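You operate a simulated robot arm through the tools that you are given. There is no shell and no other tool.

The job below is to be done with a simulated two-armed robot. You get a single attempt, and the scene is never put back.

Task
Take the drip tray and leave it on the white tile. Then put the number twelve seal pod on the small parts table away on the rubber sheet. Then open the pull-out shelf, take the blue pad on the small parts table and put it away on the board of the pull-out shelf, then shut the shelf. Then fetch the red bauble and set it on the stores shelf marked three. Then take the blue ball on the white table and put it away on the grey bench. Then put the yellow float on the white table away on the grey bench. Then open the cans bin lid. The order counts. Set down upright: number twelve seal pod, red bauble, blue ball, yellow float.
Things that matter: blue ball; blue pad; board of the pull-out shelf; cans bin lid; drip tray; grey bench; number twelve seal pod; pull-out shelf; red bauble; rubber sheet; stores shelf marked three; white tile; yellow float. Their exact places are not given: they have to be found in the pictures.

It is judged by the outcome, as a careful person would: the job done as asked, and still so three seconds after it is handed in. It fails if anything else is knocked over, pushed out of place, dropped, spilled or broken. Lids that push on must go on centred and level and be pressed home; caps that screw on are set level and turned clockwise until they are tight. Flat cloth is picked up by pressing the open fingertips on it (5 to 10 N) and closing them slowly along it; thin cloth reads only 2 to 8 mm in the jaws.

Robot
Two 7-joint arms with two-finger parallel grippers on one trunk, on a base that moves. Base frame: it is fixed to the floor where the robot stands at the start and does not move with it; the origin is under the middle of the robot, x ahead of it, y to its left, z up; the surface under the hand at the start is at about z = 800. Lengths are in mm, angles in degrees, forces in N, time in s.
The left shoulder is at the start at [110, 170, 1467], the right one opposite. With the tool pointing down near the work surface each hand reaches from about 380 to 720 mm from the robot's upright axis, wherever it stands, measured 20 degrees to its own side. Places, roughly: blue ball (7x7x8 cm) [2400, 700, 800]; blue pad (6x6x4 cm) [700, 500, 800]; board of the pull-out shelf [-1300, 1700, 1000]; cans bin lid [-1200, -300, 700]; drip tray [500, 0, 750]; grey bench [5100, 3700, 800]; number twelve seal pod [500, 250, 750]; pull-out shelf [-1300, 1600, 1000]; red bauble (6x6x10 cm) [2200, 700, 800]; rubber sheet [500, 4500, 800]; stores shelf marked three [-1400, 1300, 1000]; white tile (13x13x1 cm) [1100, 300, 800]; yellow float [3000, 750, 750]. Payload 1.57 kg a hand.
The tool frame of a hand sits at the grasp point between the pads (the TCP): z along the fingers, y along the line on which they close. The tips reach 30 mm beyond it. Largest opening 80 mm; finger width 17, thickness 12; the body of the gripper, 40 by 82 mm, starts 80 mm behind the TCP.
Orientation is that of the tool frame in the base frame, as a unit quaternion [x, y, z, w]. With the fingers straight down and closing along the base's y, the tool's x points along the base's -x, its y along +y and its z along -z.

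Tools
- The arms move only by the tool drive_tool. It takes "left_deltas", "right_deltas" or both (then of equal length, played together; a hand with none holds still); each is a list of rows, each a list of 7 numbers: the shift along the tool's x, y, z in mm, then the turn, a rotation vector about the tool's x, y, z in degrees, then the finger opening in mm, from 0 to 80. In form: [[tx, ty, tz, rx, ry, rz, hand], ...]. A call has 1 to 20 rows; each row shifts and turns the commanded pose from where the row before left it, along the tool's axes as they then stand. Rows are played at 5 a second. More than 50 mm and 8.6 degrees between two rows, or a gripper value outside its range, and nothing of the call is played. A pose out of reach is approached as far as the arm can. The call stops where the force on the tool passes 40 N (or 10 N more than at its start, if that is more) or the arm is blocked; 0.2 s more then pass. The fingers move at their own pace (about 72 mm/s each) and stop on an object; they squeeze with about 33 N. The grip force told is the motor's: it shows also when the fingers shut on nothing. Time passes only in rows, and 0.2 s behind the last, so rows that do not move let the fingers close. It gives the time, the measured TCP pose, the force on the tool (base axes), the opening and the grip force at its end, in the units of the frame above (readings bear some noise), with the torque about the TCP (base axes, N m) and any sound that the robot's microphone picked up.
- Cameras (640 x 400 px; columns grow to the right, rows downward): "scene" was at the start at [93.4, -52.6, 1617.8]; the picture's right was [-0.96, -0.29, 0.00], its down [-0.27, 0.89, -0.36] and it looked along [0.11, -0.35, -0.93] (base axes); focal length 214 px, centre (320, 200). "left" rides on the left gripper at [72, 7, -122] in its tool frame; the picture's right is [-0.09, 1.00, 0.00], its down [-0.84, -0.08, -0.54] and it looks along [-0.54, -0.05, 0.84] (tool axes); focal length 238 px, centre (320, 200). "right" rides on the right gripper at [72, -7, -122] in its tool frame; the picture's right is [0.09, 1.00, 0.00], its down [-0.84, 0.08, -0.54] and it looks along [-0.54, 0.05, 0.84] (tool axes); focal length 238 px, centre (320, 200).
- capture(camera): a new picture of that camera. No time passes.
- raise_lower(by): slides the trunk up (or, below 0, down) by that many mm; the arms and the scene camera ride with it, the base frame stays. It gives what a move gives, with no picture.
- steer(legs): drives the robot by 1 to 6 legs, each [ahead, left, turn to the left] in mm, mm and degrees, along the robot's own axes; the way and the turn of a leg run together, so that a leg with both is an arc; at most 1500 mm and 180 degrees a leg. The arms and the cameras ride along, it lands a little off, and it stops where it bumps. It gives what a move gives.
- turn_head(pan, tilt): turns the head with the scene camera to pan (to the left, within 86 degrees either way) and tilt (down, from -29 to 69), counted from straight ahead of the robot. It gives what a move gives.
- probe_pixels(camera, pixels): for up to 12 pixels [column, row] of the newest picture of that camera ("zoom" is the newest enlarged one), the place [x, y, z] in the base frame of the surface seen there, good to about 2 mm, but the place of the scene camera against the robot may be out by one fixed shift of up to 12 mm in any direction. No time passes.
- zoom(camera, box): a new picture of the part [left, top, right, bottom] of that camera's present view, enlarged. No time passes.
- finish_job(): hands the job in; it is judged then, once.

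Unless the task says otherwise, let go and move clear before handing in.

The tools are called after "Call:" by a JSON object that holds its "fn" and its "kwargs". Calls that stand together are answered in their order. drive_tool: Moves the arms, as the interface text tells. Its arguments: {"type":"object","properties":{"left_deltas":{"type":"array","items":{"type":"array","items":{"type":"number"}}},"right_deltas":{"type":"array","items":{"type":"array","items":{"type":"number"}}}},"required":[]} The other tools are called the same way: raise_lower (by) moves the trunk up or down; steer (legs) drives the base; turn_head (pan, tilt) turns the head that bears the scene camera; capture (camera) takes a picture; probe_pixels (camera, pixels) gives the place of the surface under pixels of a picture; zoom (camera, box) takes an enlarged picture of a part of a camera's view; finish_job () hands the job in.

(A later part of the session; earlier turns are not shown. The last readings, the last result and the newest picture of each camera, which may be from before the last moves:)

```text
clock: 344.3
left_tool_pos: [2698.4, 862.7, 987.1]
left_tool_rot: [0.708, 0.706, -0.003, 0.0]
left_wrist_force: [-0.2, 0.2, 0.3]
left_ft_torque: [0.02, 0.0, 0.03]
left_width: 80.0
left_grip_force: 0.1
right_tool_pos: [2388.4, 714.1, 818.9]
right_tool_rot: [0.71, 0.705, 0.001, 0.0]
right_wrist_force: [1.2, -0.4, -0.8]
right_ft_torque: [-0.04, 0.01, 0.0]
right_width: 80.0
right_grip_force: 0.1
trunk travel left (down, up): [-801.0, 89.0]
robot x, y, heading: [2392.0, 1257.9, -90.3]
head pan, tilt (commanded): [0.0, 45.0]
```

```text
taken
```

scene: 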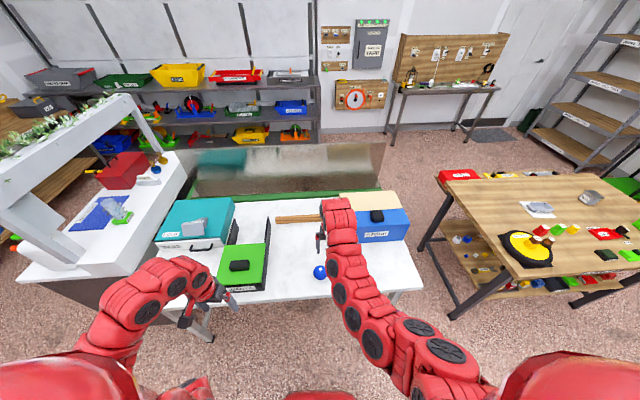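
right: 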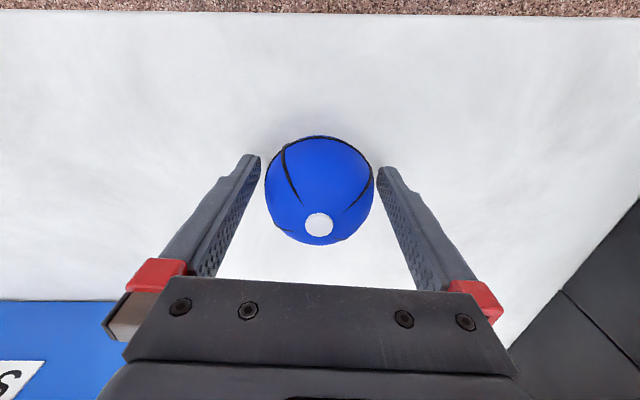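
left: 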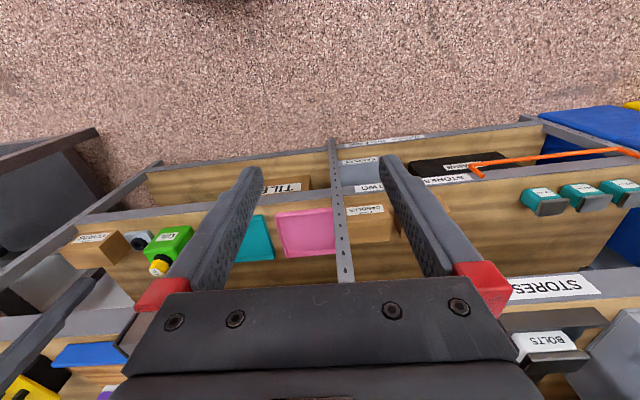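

The ball is centred between the fingers. I'll close and then lift slowly.

Call:
{"fn": "drive_tool", "kwargs": {"right_deltas": [[0, 0, 0, 0, 0, 0, 74], [0, 0, 0, 0, 0, 0, 68], [0, 0, 0, 0, 0, 0, 55], [0, 0, 0, 0, 0, 0, 30], [0, 0, 0, 0, 0, 0, 0], [0, 0, 0, 0, 0, 0, 0]]}}

Call:
{"fn": "drive_tool", "kwargs": {"right_deltas": [[0, 0, -2, 0, 0, 0, 0], [0, 0, -3, 0, 0, 0, 0], [0, 0, -5, 0, 0, 0, 0], [0, 0, -8, 0, 0, 0, 0], [0, 0, -10, 0, 0, 0, 0]]}}

Call:
{"fn": "capture", "kwargs": {"camera": "right"}}

```text
clock: 345.7
left_tool_pos: [2699.4, 864.8, 986.4]
left_tool_rot: [0.709, 0.706, -0.002, 0.0]
left_wrist_force: [-0.4, -0.1, -0.2]
left_ft_torque: [0.02, 0.02, 0.01]
left_width: 80.1
left_grip_force: 0.0
right_tool_pos: [2388.5, 714.2, 820.0]
right_tool_rot: [0.709, 0.705, 0.001, 0.0]
right_wrist_force: [-0.9, -0.5, 0.1]
right_ft_torque: [-0.01, 0.02, -0.04]
right_width: 63.6
right_grip_force: 33.1
trunk travel left (down, up): [-801.0, 89.0]
robot x, y, heading: [2391.5, 1256.2, -90.3]
head pan, tilt (commanded): [0.0, 45.0]
```

```text
clock: 346.9
left_tool_pos: [2699.1, 864.1, 987.3]
left_tool_rot: [0.708, 0.706, -0.003, 0.0]
left_wrist_force: [-0.3, 0.3, 0.2]
left_ft_torque: [-0.02, 0.03, 0.0]
left_width: 80.1
left_grip_force: 0.1
right_tool_pos: [2388.9, 713.5, 848.4]
right_tool_rot: [0.709, 0.705, 0.0, -0.001]
right_wrist_force: [0.3, 0.2, -1.0]
right_ft_torque: [0.0, -0.01, 0.02]
right_width: 63.9
right_grip_force: 33.0
trunk travel left (down, up): [-801.0, 89.0]
robot x, y, heading: [2391.3, 1257.8, -90.2]
head pan, tilt (commanded): [0.0, 45.0]
```

```text
taken
```

right: 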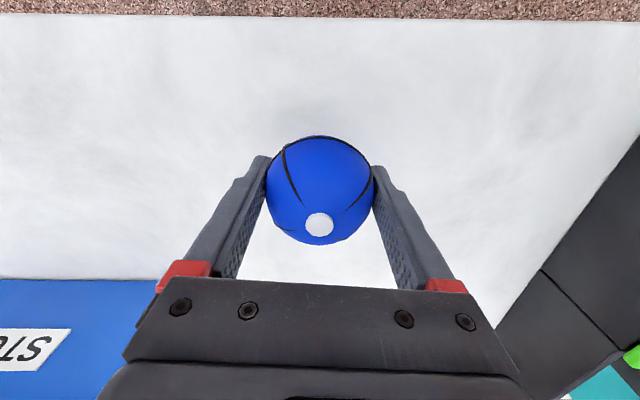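

The ball is held. I'll lift it, raise the trunk, then turn to look toward the grey bench.

Call:
{"fn": "drive_tool", "kwargs": {"right_deltas": [[0, 0, -15, 0, 0, 0, 0], [0, 0, -20, 0, 0, 0, 0], [0, 0, -20, 0, 0, 0, 0], [0, 0, -20, 0, 0, 0, 0], [0, 0, -20, 0, 0, 0, 0], [0, 0, -20, 0, 0, 0, 0], [0, 0, -15, 0, 0, 0, 0]]}}

Call:
{"fn": "raise_lower", "kwargs": {"by": 80}}

Call:
{"fn": "steer", "kwargs": {"legs": [[-100, 0, 0], [0, 0, 135]]}}

Call:
{"fn": "turn_head", "kwargs": {"pan": 0, "tilt": 15}}

Call:
{"fn": "capture", "kwargs": {"camera": "scene"}}

Call:
{"fn": "capture", "kwargs": {"camera": "right"}}

```text
clock: 348.5
left_tool_pos: [2697.8, 864.5, 988.3]
left_tool_rot: [0.709, 0.706, -0.002, 0.001]
left_wrist_force: [-0.5, 0.4, 0.4]
left_ft_torque: [0.03, -0.01, 0.05]
left_width: 80.2
left_grip_force: 0.1
right_tool_pos: [2389.6, 712.3, 978.4]
right_tool_rot: [0.709, 0.706, 0.0, -0.001]
right_wrist_force: [0.0, -0.3, -0.6]
right_ft_torque: [0.0, 0.01, 0.02]
right_width: 63.8
right_grip_force: 33.6
trunk travel left (down, up): [-801.0, 89.0]
robot x, y, heading: [2395.3, 1258.9, -90.3]
head pan, tilt (commanded): [0.0, 45.0]
```

```text
clock: 349.6
left_tool_pos: [2698.4, 863.0, 1068.6]
left_tool_rot: [0.708, 0.706, -0.003, 0.001]
left_wrist_force: [0.2, 0.6, 0.2]
left_ft_torque: [-0.01, 0.0, 0.02]
left_width: 80.0
left_grip_force: 0.0
right_tool_pos: [2389.0, 712.2, 1057.6]
right_tool_rot: [0.709, 0.705, 0.001, -0.001]
right_wrist_force: [0.0, -0.2, -1.6]
right_ft_torque: [0.02, 0.01, 0.0]
right_width: 63.6
right_grip_force: 33.3
trunk travel left (down, up): [-881.0, 9.0]
robot x, y, heading: [2394.9, 1261.5, -90.4]
head pan, tilt (commanded): [0.0, 45.0]
```

```text
clock: 356.4
left_tool_pos: [2462.6, 1856.2, 1067.5]
left_tool_rot: [-0.377, 0.926, -0.001, 0.002]
left_wrist_force: [0.3, -0.1, -0.3]
left_ft_torque: [-0.01, 0.01, 0.04]
left_width: 80.1
left_grip_force: 0.1
right_tool_pos: [2788.5, 1743.6, 1057.1]
right_tool_rot: [-0.376, 0.926, 0.0, 0.0]
right_wrist_force: [0.0, 1.3, -0.6]
right_ft_torque: [0.01, -0.01, -0.01]
right_width: 63.3
right_grip_force: 33.4
trunk travel left (down, up): [-881.0, 9.0]
robot x, y, heading: [2393.1, 1360.7, 44.2]
head pan, tilt (commanded): [0.0, 45.0]
```

```text
clock: 357.3
left_tool_pos: [2461.9, 1856.1, 1068.1]
left_tool_rot: [-0.377, 0.926, -0.001, 0.002]
left_wrist_force: [0.9, 0.2, 0.5]
left_ft_torque: [-0.01, 0.02, 0.0]
left_width: 79.9
left_grip_force: 0.2
right_tool_pos: [2787.3, 1742.4, 1058.4]
right_tool_rot: [-0.376, 0.927, -0.002, 0.0]
right_wrist_force: [0.5, 0.2, -0.9]
right_ft_torque: [0.0, 0.0, -0.01]
right_width: 63.0
right_grip_force: 32.6
trunk travel left (down, up): [-881.0, 9.0]
robot x, y, heading: [2393.7, 1359.8, 44.1]
head pan, tilt (commanded): [0.0, 15.0]
```

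```text
taken
```

scene: 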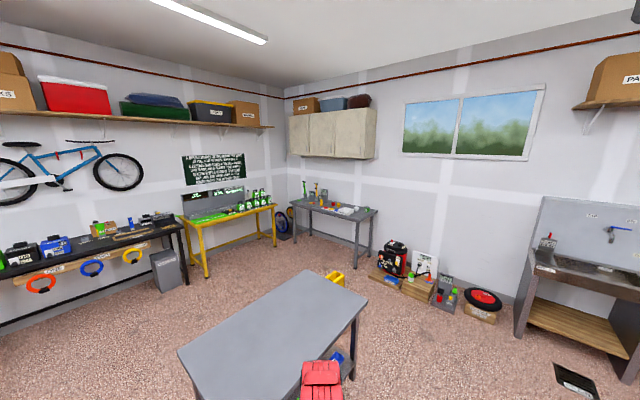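

```text
taken
```

right: 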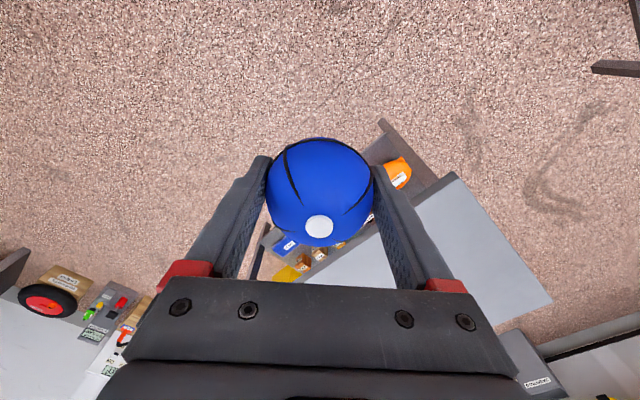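

Two grey tables are visible: a near one at (275,340) and a far bench with items at (335,210). I'll probe to see which is at (5100, 3700).

Call:
{"fn": "probe_pixels", "kwargs": {"camera": "scene", "pixels": [[275, 340], [308, 275], [365, 300], [185, 355], [335, 210], [300, 200], [375, 212], [345, 212], [250, 210], [340, 270], [395, 300], [480, 300]]}}

Call:
{"fn": "zoom", "kwargs": {"camera": "scene", "box": [270, 165, 400, 260]}}

```text
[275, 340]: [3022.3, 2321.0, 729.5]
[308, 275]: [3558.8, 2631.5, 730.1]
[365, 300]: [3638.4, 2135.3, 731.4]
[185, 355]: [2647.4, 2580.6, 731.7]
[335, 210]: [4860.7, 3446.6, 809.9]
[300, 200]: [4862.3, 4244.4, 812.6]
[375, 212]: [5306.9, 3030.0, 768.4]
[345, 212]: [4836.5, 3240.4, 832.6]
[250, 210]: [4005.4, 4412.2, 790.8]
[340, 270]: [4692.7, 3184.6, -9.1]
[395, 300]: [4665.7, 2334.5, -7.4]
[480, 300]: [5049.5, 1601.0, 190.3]
```

```text
4.21 times, centred on (335, 212) of scene
```

zoom: 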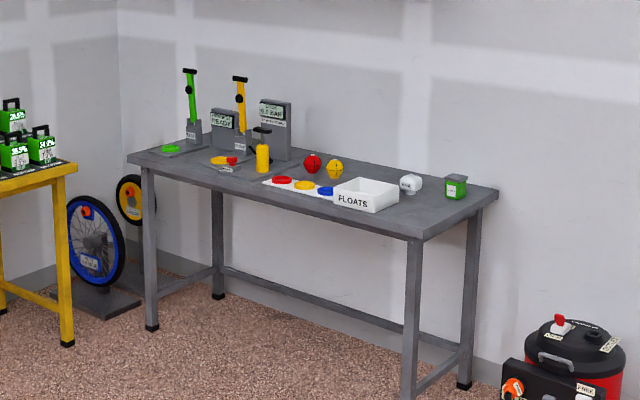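

The grey bench is the far one (x≈4830–5300, y≈3030–4250) with FLOATS items on it. I'll drive around the near grey table: east along y≈1360, then north along x≈4100.

Call:
{"fn": "steer", "kwargs": {"legs": [[0, 0, -44], [1200, 0, 0], [500, 0, 0], [0, 950, 0], [0, 950, 0]]}}

Call:
{"fn": "turn_head", "kwargs": {"pan": 0, "tilt": 35}}

Call:
{"fn": "capture", "kwargs": {"camera": "scene"}}

Call:
{"fn": "capture", "kwargs": {"camera": "right"}}

```text
clock: 373.4
left_tool_pos: [4409.1, 2702.0, 1068.7]
left_tool_rot: [-0.092, 0.996, -0.003, 0.002]
left_wrist_force: [0.1, 0.1, -0.8]
left_ft_torque: [-0.01, 0.03, 0.02]
left_width: 80.2
left_grip_force: 0.0
right_tool_pos: [4617.8, 2426.4, 1057.7]
right_tool_rot: [-0.091, 0.996, -0.002, 0.0]
right_wrist_force: [-0.4, 0.1, -1.3]
right_ft_torque: [-0.05, -0.02, 0.01]
right_width: 62.5
right_grip_force: 32.6
trunk travel left (down, up): [-881.0, 9.0]
robot x, y, heading: [4077.4, 2332.4, 10.3]
head pan, tilt (commanded): [0.0, 15.0]
stopped in leg 5: the robot was blocked; the commanded pose is now the measured one
```

```text
clock: 374.2
left_tool_pos: [4408.6, 2699.6, 1068.1]
left_tool_rot: [-0.092, 0.996, -0.001, 0.001]
left_wrist_force: [0.8, 0.4, 0.1]
left_ft_torque: [-0.01, 0.03, 0.02]
left_width: 80.0
left_grip_force: 0.0
right_tool_pos: [4616.7, 2424.8, 1058.6]
right_tool_rot: [-0.091, 0.996, -0.001, 0.0]
right_wrist_force: [-1.1, 0.2, -0.7]
right_ft_torque: [0.03, 0.03, -0.03]
right_width: 62.0
right_grip_force: 33.0
trunk travel left (down, up): [-881.0, 9.0]
robot x, y, heading: [4076.6, 2331.2, 10.4]
head pan, tilt (commanded): [0.0, 35.0]
```

```text
taken
```

scene: 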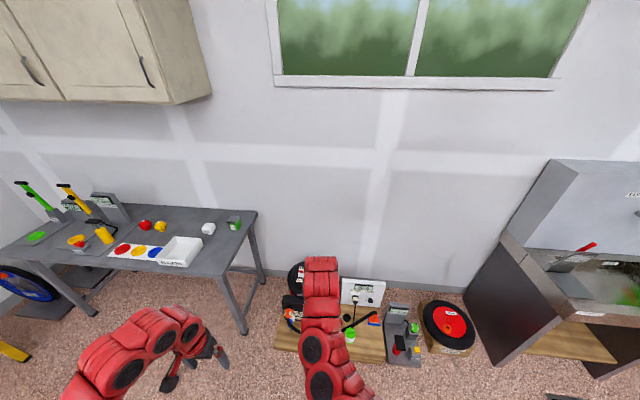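

```text
taken
```

right: 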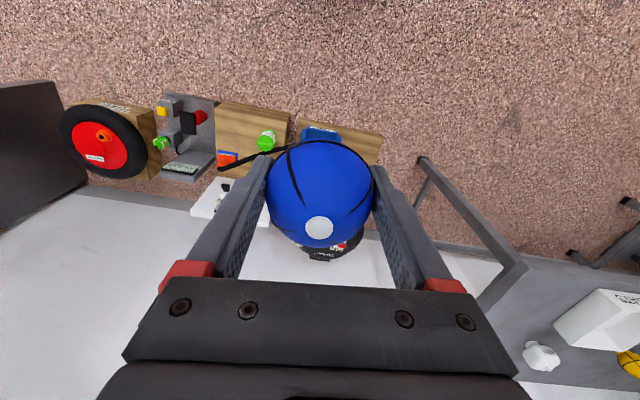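

The base bumped something at (4077, 2332) while moving left. I'll look to the left and behind to see what's there before moving.

Call:
{"fn": "turn_head", "kwargs": {"pan": 86, "tilt": 50}}

Call:
{"fn": "capture", "kwargs": {"camera": "scene"}}

Call:
{"fn": "capture", "kwargs": {"camera": "left"}}

```text
clock: 375.9
left_tool_pos: [4410.1, 2701.3, 1067.8]
left_tool_rot: [-0.091, 0.996, -0.001, 0.003]
left_wrist_force: [-0.1, -0.3, 0.4]
left_ft_torque: [0.01, 0.01, -0.03]
left_width: 80.2
left_grip_force: 0.1
right_tool_pos: [4616.0, 2426.4, 1057.8]
right_tool_rot: [-0.091, 0.996, -0.002, 0.0]
right_wrist_force: [0.4, -0.3, -0.9]
right_ft_torque: [-0.02, 0.03, 0.0]
right_width: 62.0
right_grip_force: 33.2
trunk travel left (down, up): [-881.0, 9.0]
robot x, y, heading: [4079.1, 2329.9, 10.7]
head pan, tilt (commanded): [85.9, 50.0]
```

```text
taken
```

scene: 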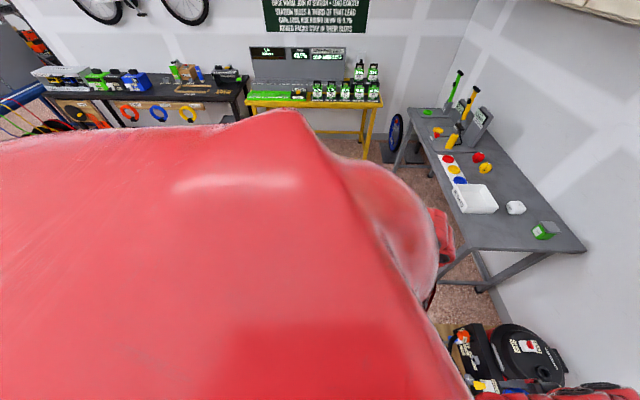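

```text
taken
```

left: 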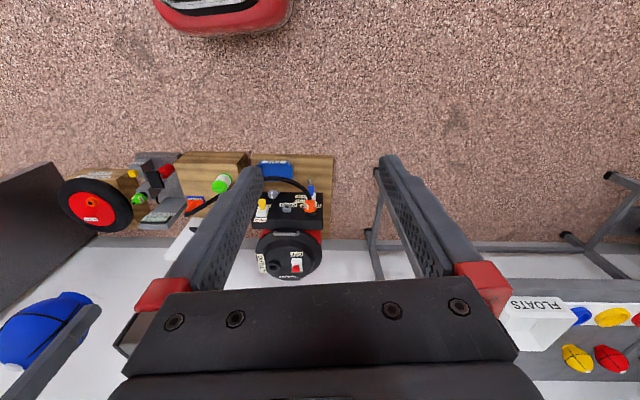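

My shoulder hides the left side; the bump was at the rear-left. I'll ease away to the right and forward a bit, then turn to look at what I touched.

Call:
{"fn": "steer", "kwargs": {"legs": [[100, -150, 0]]}}

Call:
{"fn": "steer", "kwargs": {"legs": [[0, 0, 80]]}}

Call:
{"fn": "turn_head", "kwargs": {"pan": 30, "tilt": 45}}

Call:
{"fn": "capture", "kwargs": {"camera": "scene"}}

```text
clock: 377.4
left_tool_pos: [4533.2, 2573.6, 1067.8]
left_tool_rot: [-0.091, 0.996, -0.002, 0.002]
left_wrist_force: [0.2, -0.6, 0.0]
left_ft_torque: [-0.04, -0.04, 0.0]
left_width: 80.5
left_grip_force: 0.0
right_tool_pos: [4739.2, 2297.6, 1059.6]
right_tool_rot: [-0.09, 0.996, -0.002, 0.001]
right_wrist_force: [0.7, 0.5, -0.1]
right_ft_torque: [-0.02, 0.0, -0.01]
right_width: 62.1
right_grip_force: 33.2
trunk travel left (down, up): [-881.0, 9.0]
robot x, y, heading: [4202.2, 2201.2, 10.1]
head pan, tilt (commanded): [85.9, 50.0]
```

```text
clock: 381.2
left_tool_pos: [3891.6, 2593.5, 1067.9]
left_tool_rot: [0.71, -0.704, 0.001, -0.002]
left_wrist_force: [-0.4, 0.8, -0.4]
left_ft_torque: [0.02, 0.0, 0.02]
left_width: 79.9
left_grip_force: 0.1
right_tool_pos: [4198.1, 2749.2, 1058.8]
right_tool_rot: [0.709, -0.705, 0.001, 0.001]
right_wrist_force: [-0.6, 0.3, -0.2]
right_ft_torque: [-0.01, -0.04, -0.01]
right_width: 61.9
right_grip_force: 32.5
trunk travel left (down, up): [-881.0, 9.0]
robot x, y, heading: [4198.5, 2199.9, 90.3]
head pan, tilt (commanded): [85.9, 50.0]
```

```text
clock: 382.4
left_tool_pos: [3891.5, 2592.4, 1067.7]
left_tool_rot: [0.709, -0.705, 0.0, -0.003]
left_wrist_force: [-0.7, -0.3, 0.8]
left_ft_torque: [-0.01, -0.02, 0.02]
left_width: 80.0
left_grip_force: 0.0
right_tool_pos: [4198.9, 2748.7, 1058.2]
right_tool_rot: [0.709, -0.705, 0.001, 0.0]
right_wrist_force: [0.2, -0.7, -0.8]
right_ft_torque: [0.0, -0.03, 0.02]
right_width: 62.4
right_grip_force: 32.7
trunk travel left (down, up): [-881.0, 9.0]
robot x, y, heading: [4204.0, 2200.3, 90.3]
head pan, tilt (commanded): [30.0, 45.0]
```

```text
taken
```

scene: 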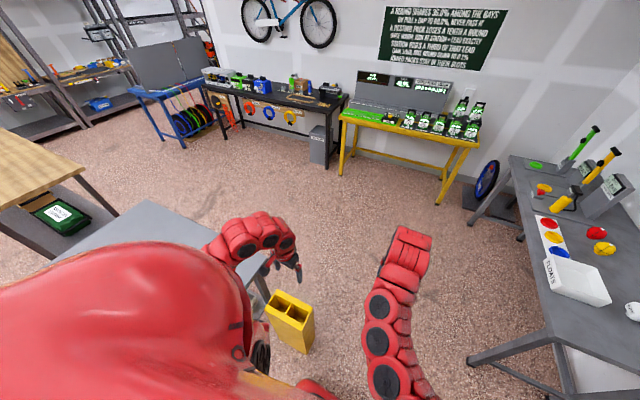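

A yellow two-slot bin stands on the floor at (290,325) beside the grey table; that's likely what I touched. I'll probe its position and compare it with where it appeared earlier.

Call:
{"fn": "probe_pixels", "kwargs": {"camera": "scene", "pixels": [[272, 310], [290, 295], [314, 312], [300, 320], [306, 348], [270, 315], [290, 310], [220, 210], [150, 205], [268, 290]]}}

Call:
{"fn": "zoom", "kwargs": {"camera": "scene", "box": [220, 250, 360, 390]}}

```text
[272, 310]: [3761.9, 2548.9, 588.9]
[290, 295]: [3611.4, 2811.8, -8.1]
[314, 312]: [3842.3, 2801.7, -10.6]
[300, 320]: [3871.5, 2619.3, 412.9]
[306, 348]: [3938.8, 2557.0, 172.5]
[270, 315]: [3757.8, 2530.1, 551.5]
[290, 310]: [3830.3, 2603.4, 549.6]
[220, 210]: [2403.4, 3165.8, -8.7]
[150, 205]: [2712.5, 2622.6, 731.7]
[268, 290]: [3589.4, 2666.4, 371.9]
```

```text
2.86 times, centred on (290, 320) of scene
```

zoom: 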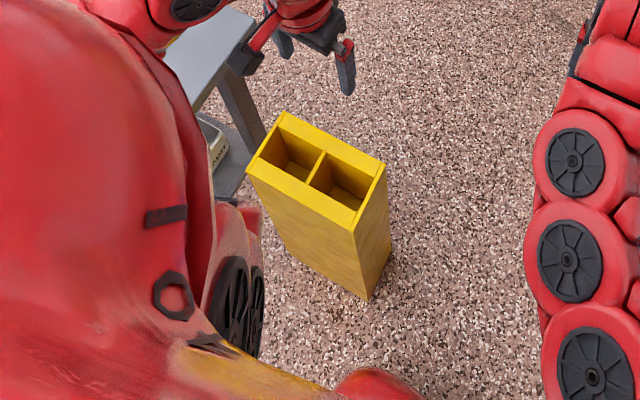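

The yellow bin (x≈3750–3940, y≈2530–2680) still stands upright beside the table where my base stopped against it. I'll pass it with more room, going north along x≈4280, then face the bench.

Call:
{"fn": "steer", "kwargs": {"legs": [[0, -80, 0], [900, 0, 0], [0, 0, -90]]}}

Call:
{"fn": "turn_head", "kwargs": {"pan": 0, "tilt": 45}}

Call:
{"fn": "capture", "kwargs": {"camera": "scene"}}

Call:
{"fn": "capture", "kwargs": {"camera": "right"}}

```text
clock: 391.6
left_tool_pos: [4646.1, 3428.5, 1067.2]
left_tool_rot: [-0.024, 1.0, -0.001, 0.002]
left_wrist_force: [-0.1, -0.8, 0.8]
left_ft_torque: [-0.03, -0.02, -0.02]
left_width: 80.0
left_grip_force: 0.0
right_tool_pos: [4814.6, 3124.7, 1058.3]
right_tool_rot: [-0.023, 1.0, -0.002, -0.002]
right_wrist_force: [-0.3, -0.5, -0.8]
right_ft_torque: [0.01, 0.0, -0.01]
right_width: 61.4
right_grip_force: 32.6
trunk travel left (down, up): [-881.0, 9.0]
robot x, y, heading: [4262.3, 3100.1, 2.6]
head pan, tilt (commanded): [30.0, 45.0]
```

```text
clock: 392.6
left_tool_pos: [4646.2, 3427.9, 1066.9]
left_tool_rot: [-0.023, 1.0, -0.002, 0.001]
left_wrist_force: [-0.4, 0.0, 0.2]
left_ft_torque: [0.01, 0.02, 0.01]
left_width: 79.9
left_grip_force: 0.1
right_tool_pos: [4814.4, 3126.4, 1058.6]
right_tool_rot: [-0.022, 1.0, -0.001, -0.001]
right_wrist_force: [0.0, 0.1, -0.9]
right_ft_torque: [0.0, -0.01, -0.02]
right_width: 61.4
right_grip_force: 33.1
trunk travel left (down, up): [-881.0, 9.0]
robot x, y, heading: [4265.0, 3103.9, 2.7]
head pan, tilt (commanded): [0.0, 45.0]
```

```text
taken
```

scene: 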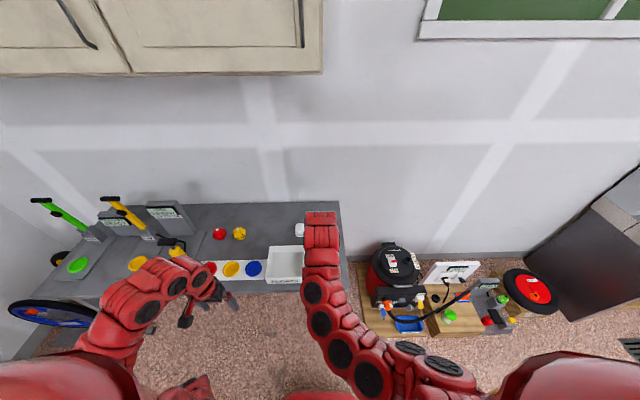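

```text
taken
```

right: 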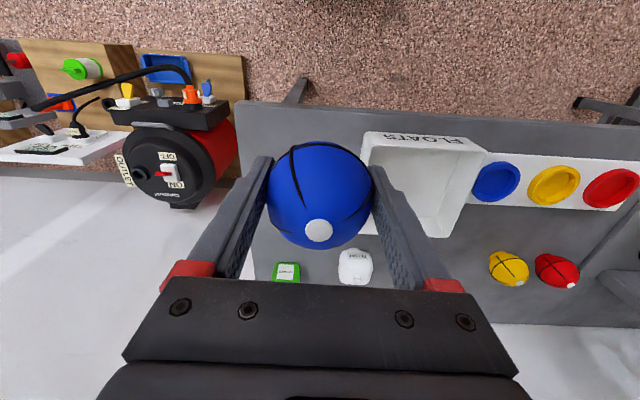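

The bench is below the hand: free space lies between the bench's right end and the FLOATS tray. The grip width has slowly shrunk (61.4 mm), so I'll place the ball without delay; probing the spot now.

Call:
{"fn": "probe_pixels", "kwargs": {"camera": "right", "pixels": [[265, 130], [245, 200], [300, 130], [362, 145], [355, 200], [340, 255], [285, 265], [355, 262], [240, 110], [365, 235], [250, 150], [320, 260]]}}

```text
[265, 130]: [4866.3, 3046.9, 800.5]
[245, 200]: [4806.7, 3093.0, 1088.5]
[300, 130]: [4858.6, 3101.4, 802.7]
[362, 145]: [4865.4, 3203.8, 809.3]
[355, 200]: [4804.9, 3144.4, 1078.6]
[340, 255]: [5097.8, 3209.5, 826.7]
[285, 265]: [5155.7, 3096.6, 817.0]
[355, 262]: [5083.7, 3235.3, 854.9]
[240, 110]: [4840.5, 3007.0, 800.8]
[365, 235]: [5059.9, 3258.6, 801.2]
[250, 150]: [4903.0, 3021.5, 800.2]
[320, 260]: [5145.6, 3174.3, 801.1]
```

Bench top is z≈801; free area x 4840–5100, y 3010–3200. I'll drive 190 mm closer so the ball can go to about (4990, 3100).

Call:
{"fn": "steer", "kwargs": {"legs": [[190, 0, 0]]}}

Call:
{"fn": "capture", "kwargs": {"camera": "right"}}

```text
clock: 394.1
left_tool_pos: [4834.3, 3437.1, 1068.3]
left_tool_rot: [-0.025, 1.0, -0.001, 0.003]
left_wrist_force: [0.2, 0.3, -0.3]
left_ft_torque: [0.0, 0.04, 0.0]
left_width: 79.8
left_grip_force: 0.1
right_tool_pos: [5003.1, 3137.7, 1058.7]
right_tool_rot: [-0.025, 1.0, 0.0, 0.0]
right_wrist_force: [0.0, -0.4, -0.3]
right_ft_torque: [0.03, 0.02, 0.0]
right_width: 61.4
right_grip_force: 33.4
trunk travel left (down, up): [-881.0, 9.0]
robot x, y, heading: [4456.7, 3108.3, 2.8]
head pan, tilt (commanded): [0.0, 45.0]
```

```text
taken
```

right: 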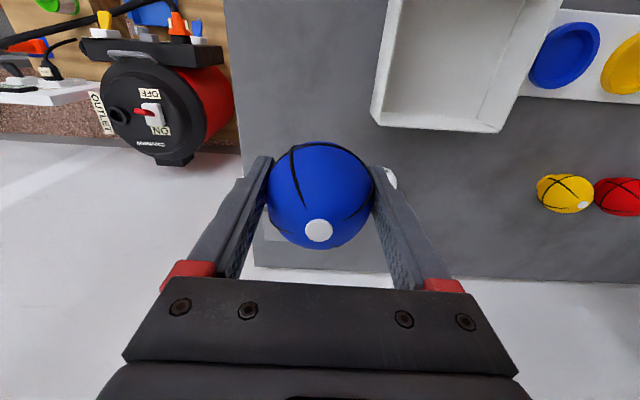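

Call:
{"fn": "drive_tool", "kwargs": {"right_deltas": [[20, -42, 0, 0, 0, 0, 0], [0, 0, 30, 0, 0, 0, 0], [0, 0, 30, 0, 0, 0, 0], [0, 0, 30, 0, 0, 0, 0], [0, 0, 30, 0, 0, 0, 0], [0, 0, 25, 0, 0, 0, 0], [0, 0, 0, 0, 0, 0, 0]]}}

Call:
{"fn": "capture", "kwargs": {"camera": "right"}}

```text
clock: 395.7
left_tool_pos: [4835.4, 3437.4, 1067.9]
left_tool_rot: [-0.025, 1.0, -0.002, 0.001]
left_wrist_force: [0.9, 0.4, -0.9]
left_ft_torque: [-0.01, -0.02, 0.02]
left_width: 79.7
left_grip_force: 0.1
right_tool_pos: [4987.1, 3092.9, 913.0]
right_tool_rot: [-0.025, 1.0, -0.001, -0.001]
right_wrist_force: [0.2, -1.1, 0.5]
right_ft_torque: [0.02, -0.04, 0.0]
right_width: 61.3
right_grip_force: 32.8
trunk travel left (down, up): [-881.0, 9.0]
robot x, y, heading: [4457.6, 3108.2, 3.2]
head pan, tilt (commanded): [0.0, 45.0]
```

```text
taken
```

right: 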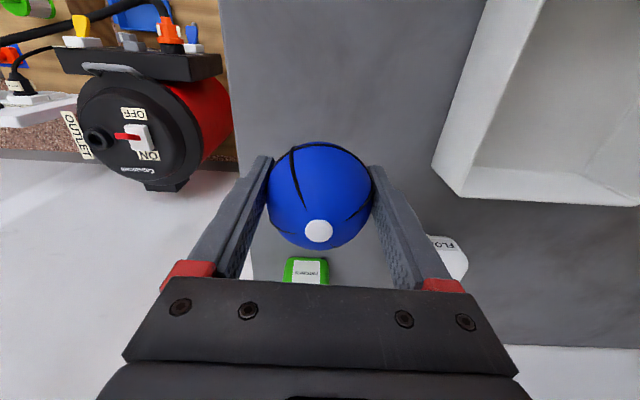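

The spot below is clear. I'll continue down and then creep to contact.

Call:
{"fn": "drive_tool", "kwargs": {"right_deltas": [[0, 0, 25, 0, 0, 0, 0], [0, 0, 20, 0, 0, 0, 0], [0, 0, 8, 0, 0, 0, 0], [0, 0, 0, 0, 0, 0, 0]]}}

Call:
{"fn": "drive_tool", "kwargs": {"right_deltas": [[0, 0, 3, 0, 0, 0, 0], [0, 0, 3, 0, 0, 0, 0], [0, 0, 0, 0, 0, 0, 0]]}}

Call:
{"fn": "drive_tool", "kwargs": {"right_deltas": [[0, 0, 2, 0, 0, 0, 0], [0, 0, 2, 0, 0, 0, 0], [0, 0, 0, 0, 0, 0, 0]]}}

```text
clock: 396.7
left_tool_pos: [4835.6, 3436.8, 1067.0]
left_tool_rot: [-0.025, 1.0, -0.002, 0.002]
left_wrist_force: [0.3, -0.6, -0.3]
left_ft_torque: [0.01, -0.01, 0.03]
left_width: 79.9
left_grip_force: 0.0
right_tool_pos: [4985.1, 3091.5, 861.5]
right_tool_rot: [-0.024, 1.0, -0.002, -0.001]
right_wrist_force: [0.3, -0.1, -0.2]
right_ft_torque: [-0.02, 0.05, -0.02]
right_width: 61.5
right_grip_force: 33.3
trunk travel left (down, up): [-881.0, 9.0]
robot x, y, heading: [4455.1, 3106.0, 2.8]
head pan, tilt (commanded): [0.0, 45.0]
```

```text
clock: 397.5
left_tool_pos: [4835.7, 3436.9, 1067.2]
left_tool_rot: [-0.025, 1.0, -0.002, 0.001]
left_wrist_force: [-0.2, -0.1, 0.0]
left_ft_torque: [0.03, 0.01, 0.0]
left_width: 80.2
left_grip_force: 0.1
right_tool_pos: [4984.4, 3093.4, 854.8]
right_tool_rot: [-0.025, 1.0, -0.001, -0.002]
right_wrist_force: [0.0, -0.8, -0.9]
right_ft_torque: [0.04, 0.0, -0.01]
right_width: 61.5
right_grip_force: 33.1
trunk travel left (down, up): [-881.0, 9.0]
robot x, y, heading: [4456.2, 3110.0, 2.8]
head pan, tilt (commanded): [0.0, 45.0]
```

```text
clock: 398.3
left_tool_pos: [4834.9, 3437.4, 1067.4]
left_tool_rot: [-0.025, 1.0, -0.002, 0.001]
left_wrist_force: [0.7, 0.0, 0.0]
left_ft_torque: [-0.03, -0.02, 0.0]
left_width: 80.0
left_grip_force: 0.0
right_tool_pos: [4984.8, 3093.1, 849.2]
right_tool_rot: [-0.025, 1.0, -0.001, 0.0]
right_wrist_force: [0.3, 0.1, -1.3]
right_ft_torque: [-0.03, 0.02, -0.01]
right_width: 61.3
right_grip_force: 32.6
trunk travel left (down, up): [-881.0, 9.0]
robot x, y, heading: [4456.6, 3110.3, 2.7]
head pan, tilt (commanded): [0.0, 45.0]
```

Call:
{"fn": "drive_tool", "kwargs": {"right_deltas": [[0, 0, 2, 0, 0, 0, 0], [0, 0, 0, 0, 0, 0, 0]]}}

Call:
{"fn": "drive_tool", "kwargs": {"right_deltas": [[0, 0, 2, 0, 0, 0, 0], [0, 0, 0, 0, 0, 0, 0]]}}

Call:
{"fn": "drive_tool", "kwargs": {"right_deltas": [[0, 0, 1.5, 0, 0, 0, 0], [0, 0, 0, 0, 0, 0, 0]]}}

```text
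clock: 398.9
left_tool_pos: [4834.7, 3437.2, 1066.6]
left_tool_rot: [-0.025, 1.0, -0.002, 0.002]
left_wrist_force: [0.8, -0.5, 0.0]
left_ft_torque: [-0.02, -0.03, 0.01]
left_width: 80.2
left_grip_force: 0.1
right_tool_pos: [4984.8, 3093.6, 849.1]
right_tool_rot: [-0.025, 1.0, -0.001, -0.001]
right_wrist_force: [-0.6, -0.2, -1.1]
right_ft_torque: [0.01, -0.01, 0.02]
right_width: 61.5
right_grip_force: 33.6
trunk travel left (down, up): [-881.0, 9.0]
robot x, y, heading: [4456.5, 3115.7, 2.9]
head pan, tilt (commanded): [0.0, 45.0]
```

```text
clock: 399.5
left_tool_pos: [4835.1, 3438.8, 1068.2]
left_tool_rot: [-0.025, 1.0, -0.002, 0.001]
left_wrist_force: [0.2, 0.7, -0.2]
left_ft_torque: [0.0, 0.03, 0.02]
left_width: 80.0
left_grip_force: 0.1
right_tool_pos: [4985.2, 3093.2, 846.4]
right_tool_rot: [-0.025, 1.0, -0.001, -0.001]
right_wrist_force: [0.7, 0.8, 0.8]
right_ft_torque: [0.01, -0.01, 0.04]
right_width: 61.4
right_grip_force: 32.6
trunk travel left (down, up): [-881.0, 9.0]
robot x, y, heading: [4453.0, 3112.2, 3.0]
head pan, tilt (commanded): [0.0, 45.0]
```

```text
clock: 400.1
left_tool_pos: [4835.4, 3437.9, 1068.5]
left_tool_rot: [-0.025, 1.0, -0.002, 0.002]
left_wrist_force: [-0.2, 0.1, 0.2]
left_ft_torque: [-0.03, -0.02, 0.0]
left_width: 80.1
left_grip_force: 0.1
right_tool_pos: [4986.3, 3092.1, 844.8]
right_tool_rot: [-0.025, 1.0, -0.001, -0.001]
right_wrist_force: [0.3, -0.3, -0.5]
right_ft_torque: [0.01, -0.03, 0.0]
right_width: 61.5
right_grip_force: 33.2
trunk travel left (down, up): [-881.0, 9.0]
robot x, y, heading: [4451.6, 3110.3, 2.9]
head pan, tilt (commanded): [0.0, 45.0]
```

Call:
{"fn": "drive_tool", "kwargs": {"right_deltas": [[0, 0, 1.5, 0, 0, 0, 0], [0, 0, 1, 0, 0, 0, 0], [0, 0, 0, 0, 0, 0, 0]]}}

Call:
{"fn": "drive_tool", "kwargs": {"right_deltas": [[0, 0, 1.2, 0, 0, 0, 0], [0, 0, 0, 0, 0, 0, 0]]}}

Call:
{"fn": "capture", "kwargs": {"camera": "right"}}

```text
clock: 400.9
left_tool_pos: [4835.7, 3436.3, 1068.1]
left_tool_rot: [-0.026, 1.0, -0.002, 0.002]
left_wrist_force: [-0.7, -0.4, 0.3]
left_ft_torque: [0.0, 0.02, -0.01]
left_width: 80.1
left_grip_force: 0.0
right_tool_pos: [4985.8, 3092.9, 842.4]
right_tool_rot: [-0.024, 1.0, -0.001, 0.0]
right_wrist_force: [-0.2, -0.4, -0.3]
right_ft_torque: [-0.02, 0.02, -0.04]
right_width: 61.4
right_grip_force: 33.2
trunk travel left (down, up): [-881.0, 9.0]
robot x, y, heading: [4456.7, 3111.1, 2.8]
head pan, tilt (commanded): [0.0, 45.0]
```

```text
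clock: 401.5
left_tool_pos: [4835.1, 3437.1, 1067.9]
left_tool_rot: [-0.025, 1.0, -0.002, 0.001]
left_wrist_force: [0.0, 0.7, -0.4]
left_ft_torque: [0.0, 0.02, 0.01]
left_width: 80.3
left_grip_force: 0.0
right_tool_pos: [4985.7, 3093.4, 841.2]
right_tool_rot: [-0.025, 1.0, -0.002, -0.001]
right_wrist_force: [0.8, 0.2, -1.0]
right_ft_torque: [-0.01, 0.02, 0.01]
right_width: 61.6
right_grip_force: 32.9
trunk travel left (down, up): [-881.0, 9.0]
robot x, y, heading: [4459.1, 3109.6, 3.0]
head pan, tilt (commanded): [0.0, 45.0]
```

```text
taken
```

right: 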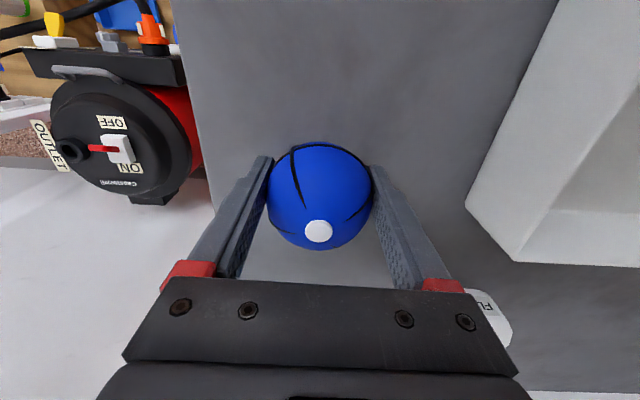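

Call:
{"fn": "drive_tool", "kwargs": {"right_deltas": [[0, 0, 1.2, 0, 0, 0, 0], [0, 0, 0, 0, 0, 0, 0]]}}

Call:
{"fn": "drive_tool", "kwargs": {"right_deltas": [[0, 0, 1.2, 0, 0, 0, 0], [0, 0, 0, 0, 0, 0, 0]]}}

Call:
{"fn": "drive_tool", "kwargs": {"right_deltas": [[0, 0, 1.2, 0, 0, 0, 0], [0, 0, 0, 0, 0, 0, 0]]}}

```text
clock: 402.1
left_tool_pos: [4835.5, 3437.5, 1068.1]
left_tool_rot: [-0.025, 1.0, -0.002, 0.001]
left_wrist_force: [0.8, 0.4, -0.1]
left_ft_torque: [-0.01, -0.01, -0.03]
left_width: 79.9
left_grip_force: 0.1
right_tool_pos: [4984.6, 3092.4, 840.9]
right_tool_rot: [-0.025, 1.0, -0.001, 0.0]
right_wrist_force: [-0.4, -0.7, 5.8]
right_ft_torque: [-0.03, 0.0, 0.02]
right_width: 61.4
right_grip_force: 32.9
trunk travel left (down, up): [-881.0, 9.0]
robot x, y, heading: [4460.4, 3111.0, 3.0]
head pan, tilt (commanded): [0.0, 45.0]
```

```text
clock: 402.7
left_tool_pos: [4833.9, 3437.3, 1068.5]
left_tool_rot: [-0.024, 1.0, -0.001, 0.003]
left_wrist_force: [-0.2, 0.4, 0.1]
left_ft_torque: [-0.05, -0.01, 0.0]
left_width: 79.8
left_grip_force: 0.1
right_tool_pos: [4985.6, 3092.9, 840.1]
right_tool_rot: [-0.024, 1.0, -0.001, 0.002]
right_wrist_force: [2.2, -2.4, 19.6]
right_ft_torque: [-0.06, -0.09, 0.0]
right_width: 61.2
right_grip_force: 32.9
trunk travel left (down, up): [-881.0, 9.0]
robot x, y, heading: [4462.3, 3111.5, 2.9]
head pan, tilt (commanded): [0.0, 45.0]
```

```text
clock: 403.3
left_tool_pos: [4832.4, 3437.4, 1069.6]
left_tool_rot: [-0.026, 1.0, -0.001, 0.003]
left_wrist_force: [-0.5, 0.1, 0.1]
left_ft_torque: [0.02, 0.0, 0.02]
left_width: 80.0
left_grip_force: 0.0
right_tool_pos: [4985.2, 3093.4, 841.3]
right_tool_rot: [-0.024, 1.0, -0.001, 0.003]
right_wrist_force: [1.1, -1.7, 39.8]
right_ft_torque: [-0.07, -0.13, 0.01]
right_width: 61.6
right_grip_force: 32.8
trunk travel left (down, up): [-881.0, 9.0]
robot x, y, heading: [4453.2, 3111.5, 2.8]
head pan, tilt (commanded): [0.0, 45.0]
```

The ball is firmly on the bench (39 N). I'll relieve the pressure 2 mm and open slowly.

Call:
{"fn": "drive_tool", "kwargs": {"right_deltas": [[0, 0, -1.2, 0, 0, 0, 0], [0, 0, -1, 0, 0, 0, 0], [0, 0, 0, 0, 0, 0, 60]]}}

Call:
{"fn": "drive_tool", "kwargs": {"right_deltas": [[0, 0, 0, 0, 0, 0, 62], [0, 0, 0, 0, 0, 0, 64], [0, 0, 0, 0, 0, 0, 67], [0, 0, 0, 0, 0, 0, 72], [0, 0, 0, 0, 0, 0, 78], [0, 0, 0, 0, 0, 0, 80]]}}

Call:
{"fn": "capture", "kwargs": {"camera": "right"}}

```text
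clock: 404.1
left_tool_pos: [4833.8, 3436.7, 1068.8]
left_tool_rot: [-0.026, 1.0, -0.002, 0.002]
left_wrist_force: [-0.4, 0.2, -1.0]
left_ft_torque: [0.0, -0.02, -0.02]
left_width: 79.9
left_grip_force: 0.1
right_tool_pos: [4984.2, 3092.1, 840.9]
right_tool_rot: [-0.025, 1.0, -0.001, 0.001]
right_wrist_force: [8.3, 0.4, 26.8]
right_ft_torque: [0.02, -0.36, -0.01]
right_width: 61.2
right_grip_force: 32.4
trunk travel left (down, up): [-881.0, 9.0]
robot x, y, heading: [4457.8, 3112.4, 2.7]
head pan, tilt (commanded): [0.0, 45.0]
```

```text
clock: 405.5
left_tool_pos: [4834.8, 3438.2, 1067.7]
left_tool_rot: [-0.025, 1.0, -0.002, 0.002]
left_wrist_force: [-0.6, 0.4, -0.5]
left_ft_torque: [0.0, 0.02, -0.01]
left_width: 80.1
left_grip_force: 0.2
right_tool_pos: [4986.9, 3092.4, 839.4]
right_tool_rot: [-0.024, 1.0, -0.001, 0.0]
right_wrist_force: [-0.1, -0.1, -0.3]
right_ft_torque: [0.02, -0.02, 0.01]
right_width: 79.6
right_grip_force: 0.2
trunk travel left (down, up): [-881.0, 9.0]
robot x, y, heading: [4457.9, 3112.4, 3.0]
head pan, tilt (commanded): [0.0, 45.0]
```

```text
taken
```

right: 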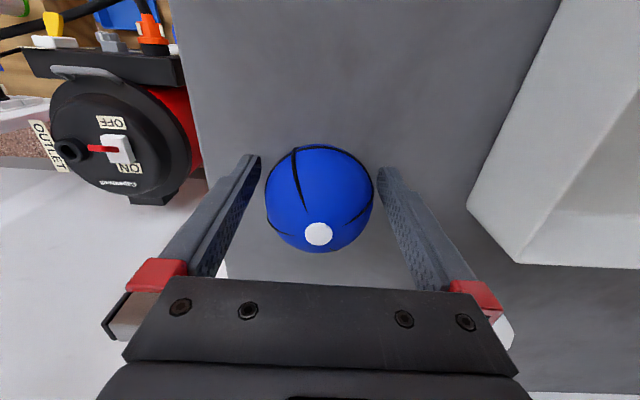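

The ball stands free with its white spot on top. I'll lift straight up and verify.

Call:
{"fn": "drive_tool", "kwargs": {"right_deltas": [[0, 0, -10, 0, 0, 0, 80], [0, 0, -20, 0, 0, 0, 80], [0, 0, -30, 0, 0, 0, 80], [0, 0, -40, 0, 0, 0, 80], [0, 0, -40, 0, 0, 0, 80], [0, 0, -40, 0, 0, 0, 80], [0, 0, -35, 0, 0, 0, 80], [0, 0, 0, 0, 0, 0, 80]]}}

Call:
{"fn": "capture", "kwargs": {"camera": "right"}}

Call:
{"fn": "capture", "kwargs": {"camera": "scene"}}

```text
clock: 407.3
left_tool_pos: [4835.3, 3437.1, 1067.4]
left_tool_rot: [-0.026, 1.0, -0.002, 0.002]
left_wrist_force: [-0.8, -0.4, -0.3]
left_ft_torque: [0.01, 0.0, -0.03]
left_width: 79.8
left_grip_force: 0.0
right_tool_pos: [4985.9, 3091.9, 1054.5]
right_tool_rot: [-0.024, 1.0, -0.002, -0.001]
right_wrist_force: [0.5, 0.6, 0.2]
right_ft_torque: [0.01, 0.0, -0.01]
right_width: 79.9
right_grip_force: 0.2
trunk travel left (down, up): [-881.0, 9.0]
robot x, y, heading: [4455.0, 3112.2, 3.2]
head pan, tilt (commanded): [0.0, 45.0]
```

```text
taken
```

right: 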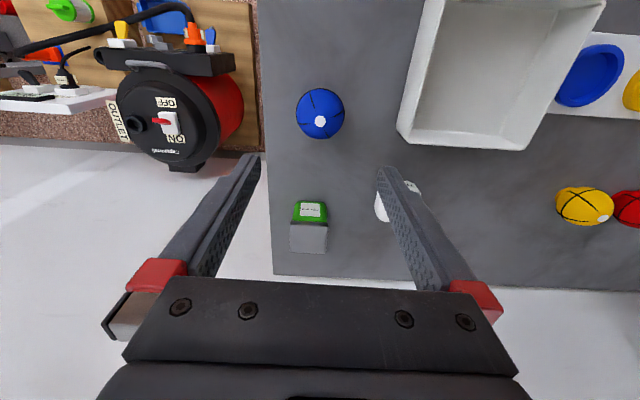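

```text
taken
```

scene: 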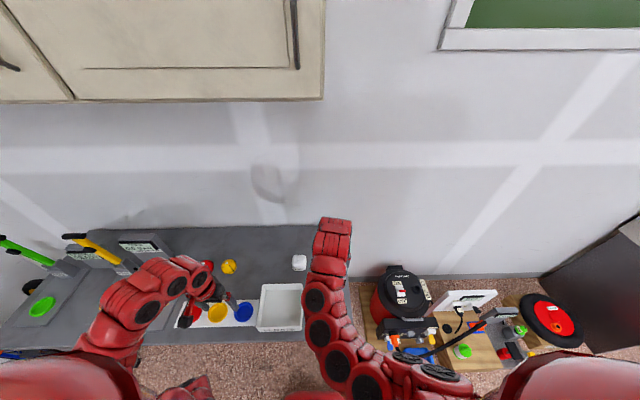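

The blue ball stands upright on the bench (320,113). Next the yellow float: I'll back away, turn to face −y, drive south along x≈4300 (clear of the yellow bin), and look.

Call:
{"fn": "steer", "kwargs": {"legs": [[-160, 0, 0], [0, 0, -93], [1000, 0, 0], [400, 0, 0]]}}

Call:
{"fn": "turn_head", "kwargs": {"pan": -35, "tilt": 25}}

Call:
{"fn": "capture", "kwargs": {"camera": "scene"}}

```text
clock: 419.6
left_tool_pos: [4586.8, 1288.3, 1068.0]
left_tool_rot: [0.712, 0.702, -0.002, 0.0]
left_wrist_force: [-0.9, 0.8, 0.4]
left_ft_torque: [0.01, -0.01, -0.03]
left_width: 80.1
left_grip_force: 0.1
right_tool_pos: [4233.9, 1160.2, 1055.4]
right_tool_rot: [0.712, 0.702, -0.001, -0.001]
right_wrist_force: [-0.6, 0.0, 0.3]
right_ft_torque: [0.01, -0.02, 0.01]
right_width: 80.3
right_grip_force: 0.0
trunk travel left (down, up): [-881.0, 9.0]
robot x, y, heading: [4283.2, 1688.9, -90.6]
head pan, tilt (commanded): [0.0, 45.0]
```

```text
clock: 420.6
left_tool_pos: [4587.8, 1288.1, 1068.7]
left_tool_rot: [0.712, 0.702, -0.003, 0.0]
left_wrist_force: [-0.4, 0.0, -0.2]
left_ft_torque: [0.01, -0.01, 0.01]
left_width: 80.2
left_grip_force: 0.1
right_tool_pos: [4233.8, 1159.8, 1055.1]
right_tool_rot: [0.712, 0.702, -0.001, -0.002]
right_wrist_force: [0.2, -1.1, -0.9]
right_ft_torque: [-0.01, 0.01, 0.03]
right_width: 80.0
right_grip_force: 0.1
trunk travel left (down, up): [-881.0, 9.0]
robot x, y, heading: [4288.3, 1686.9, -90.7]
head pan, tilt (commanded): [-35.0, 25.0]
```

```text
taken
```

scene: 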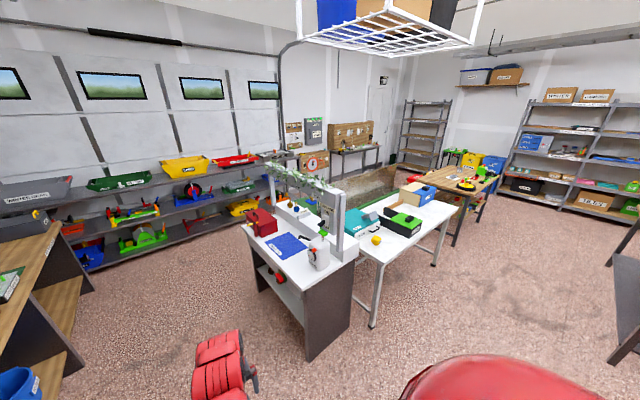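

The white planter unit stands at the end of the white table; the float is at (376,239). I'll probe positions to plan a clear route.

Call:
{"fn": "probe_pixels", "kwargs": {"camera": "scene", "pixels": [[376, 239], [305, 300], [355, 255], [345, 190], [270, 175], [340, 215], [250, 225], [308, 355], [375, 262], [455, 207], [625, 300], [372, 325]]}}

Call:
{"fn": "zoom", "kwargs": {"camera": "scene", "box": [330, 190, 450, 270]}}

```text
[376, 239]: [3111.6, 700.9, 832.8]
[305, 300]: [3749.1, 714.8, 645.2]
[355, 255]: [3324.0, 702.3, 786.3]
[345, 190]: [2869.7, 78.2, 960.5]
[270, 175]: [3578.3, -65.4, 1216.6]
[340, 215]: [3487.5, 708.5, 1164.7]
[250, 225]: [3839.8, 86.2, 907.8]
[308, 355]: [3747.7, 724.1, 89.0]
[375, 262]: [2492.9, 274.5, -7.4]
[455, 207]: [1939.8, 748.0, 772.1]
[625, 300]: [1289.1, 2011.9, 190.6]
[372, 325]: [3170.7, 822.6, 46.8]
```

```text
5.00 times, centred on (390, 230) of scene
```

zoom: 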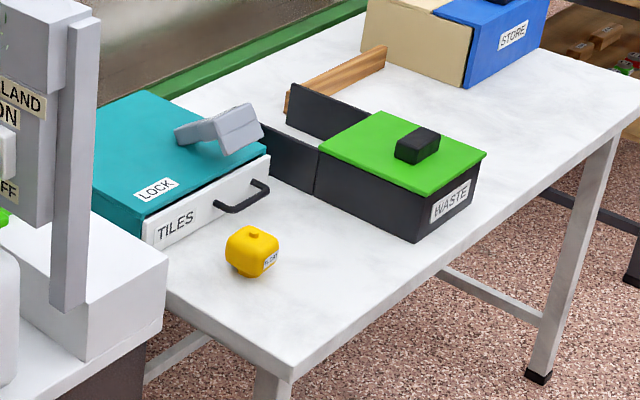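

The planter unit ends at y≈724, so at y≈1690 my arms are clear. I'll slide west to x≈3060 and approach the float.

Call:
{"fn": "steer", "kwargs": {"legs": [[0, -1225, 0.6], [380, 0, 0]]}}

Call:
{"fn": "turn_head", "kwargs": {"pan": 0, "tilt": 45}}

Call:
{"fn": "capture", "kwargs": {"camera": "scene"}}

Call:
{"fn": "capture", "kwargs": {"camera": "right"}}

```text
clock: 428.9
left_tool_pos: [3377.1, 914.1, 1069.0]
left_tool_rot: [0.7, 0.714, -0.002, 0.0]
left_wrist_force: [0.3, -0.8, -0.4]
left_ft_torque: [0.02, 0.01, -0.03]
left_width: 80.1
left_grip_force: 0.0
right_tool_pos: [3026.7, 773.3, 1054.0]
right_tool_rot: [0.7, 0.714, 0.0, 0.0]
right_wrist_force: [0.3, -0.3, 0.1]
right_ft_torque: [-0.06, 0.03, 0.05]
right_width: 80.1
right_grip_force: 0.0
trunk travel left (down, up): [-881.0, 9.0]
robot x, y, heading: [3058.3, 1305.2, -89.0]
head pan, tilt (commanded): [-35.0, 25.0]
```

```text
clock: 429.9
left_tool_pos: [3374.8, 913.2, 1067.8]
left_tool_rot: [0.7, 0.714, -0.002, 0.001]
left_wrist_force: [-0.2, -0.9, -0.7]
left_ft_torque: [0.0, 0.0, 0.02]
left_width: 79.9
left_grip_force: 0.0
right_tool_pos: [3026.1, 773.5, 1054.8]
right_tool_rot: [0.701, 0.713, 0.0, -0.001]
right_wrist_force: [0.4, -0.3, 0.0]
right_ft_torque: [0.02, -0.01, -0.01]
right_width: 80.0
right_grip_force: 0.1
trunk travel left (down, up): [-881.0, 9.0]
robot x, y, heading: [3060.5, 1299.4, -88.9]
head pan, tilt (commanded): [0.0, 45.0]
```

```text
taken
```

scene: 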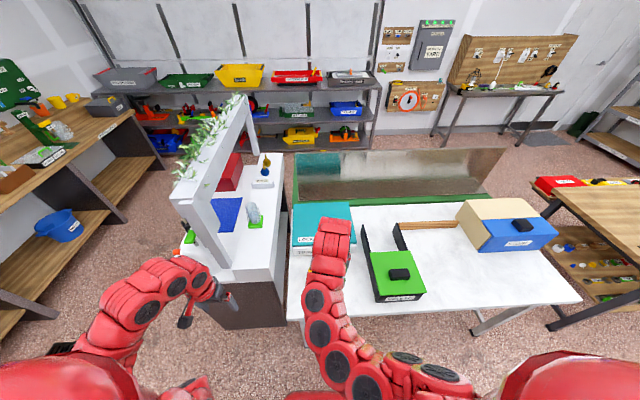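

```text
taken
```

right: 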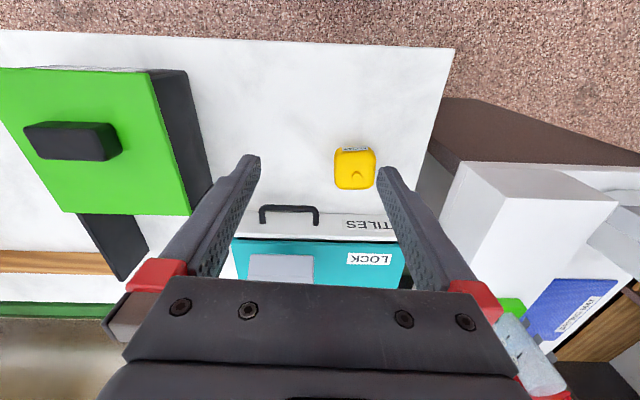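

The yellow float is at (355,168). I'll zoom to read its label and measure it.

Call:
{"fn": "zoom", "kwargs": {"camera": "right", "box": [310, 130, 400, 210]}}

Call:
{"fn": "probe_pixels", "kwargs": {"camera": "right", "pixels": [[337, 168], [374, 168], [355, 153], [355, 186], [355, 170], [356, 176], [340, 185], [370, 185], [345, 150], [400, 150], [300, 170], [357, 148]]}}

```text
5.00 times, centred on (355, 170) of right
```

zoom: 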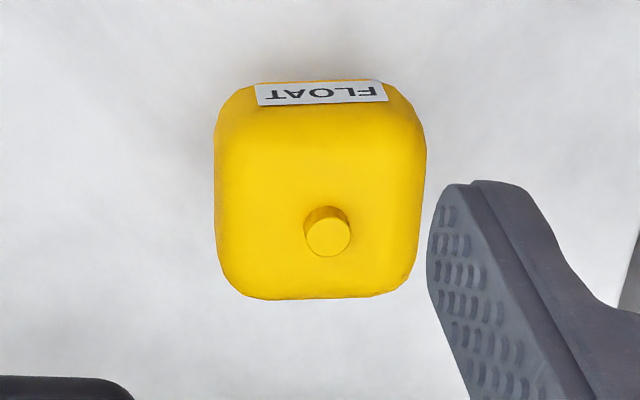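

```text
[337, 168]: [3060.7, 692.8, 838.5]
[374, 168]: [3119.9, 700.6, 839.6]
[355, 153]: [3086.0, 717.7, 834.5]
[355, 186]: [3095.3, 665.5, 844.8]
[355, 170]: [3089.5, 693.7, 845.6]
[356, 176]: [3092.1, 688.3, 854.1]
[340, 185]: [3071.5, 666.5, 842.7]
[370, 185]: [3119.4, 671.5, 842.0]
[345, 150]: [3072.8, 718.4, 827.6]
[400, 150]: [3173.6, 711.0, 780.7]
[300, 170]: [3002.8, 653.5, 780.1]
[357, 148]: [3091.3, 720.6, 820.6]
```

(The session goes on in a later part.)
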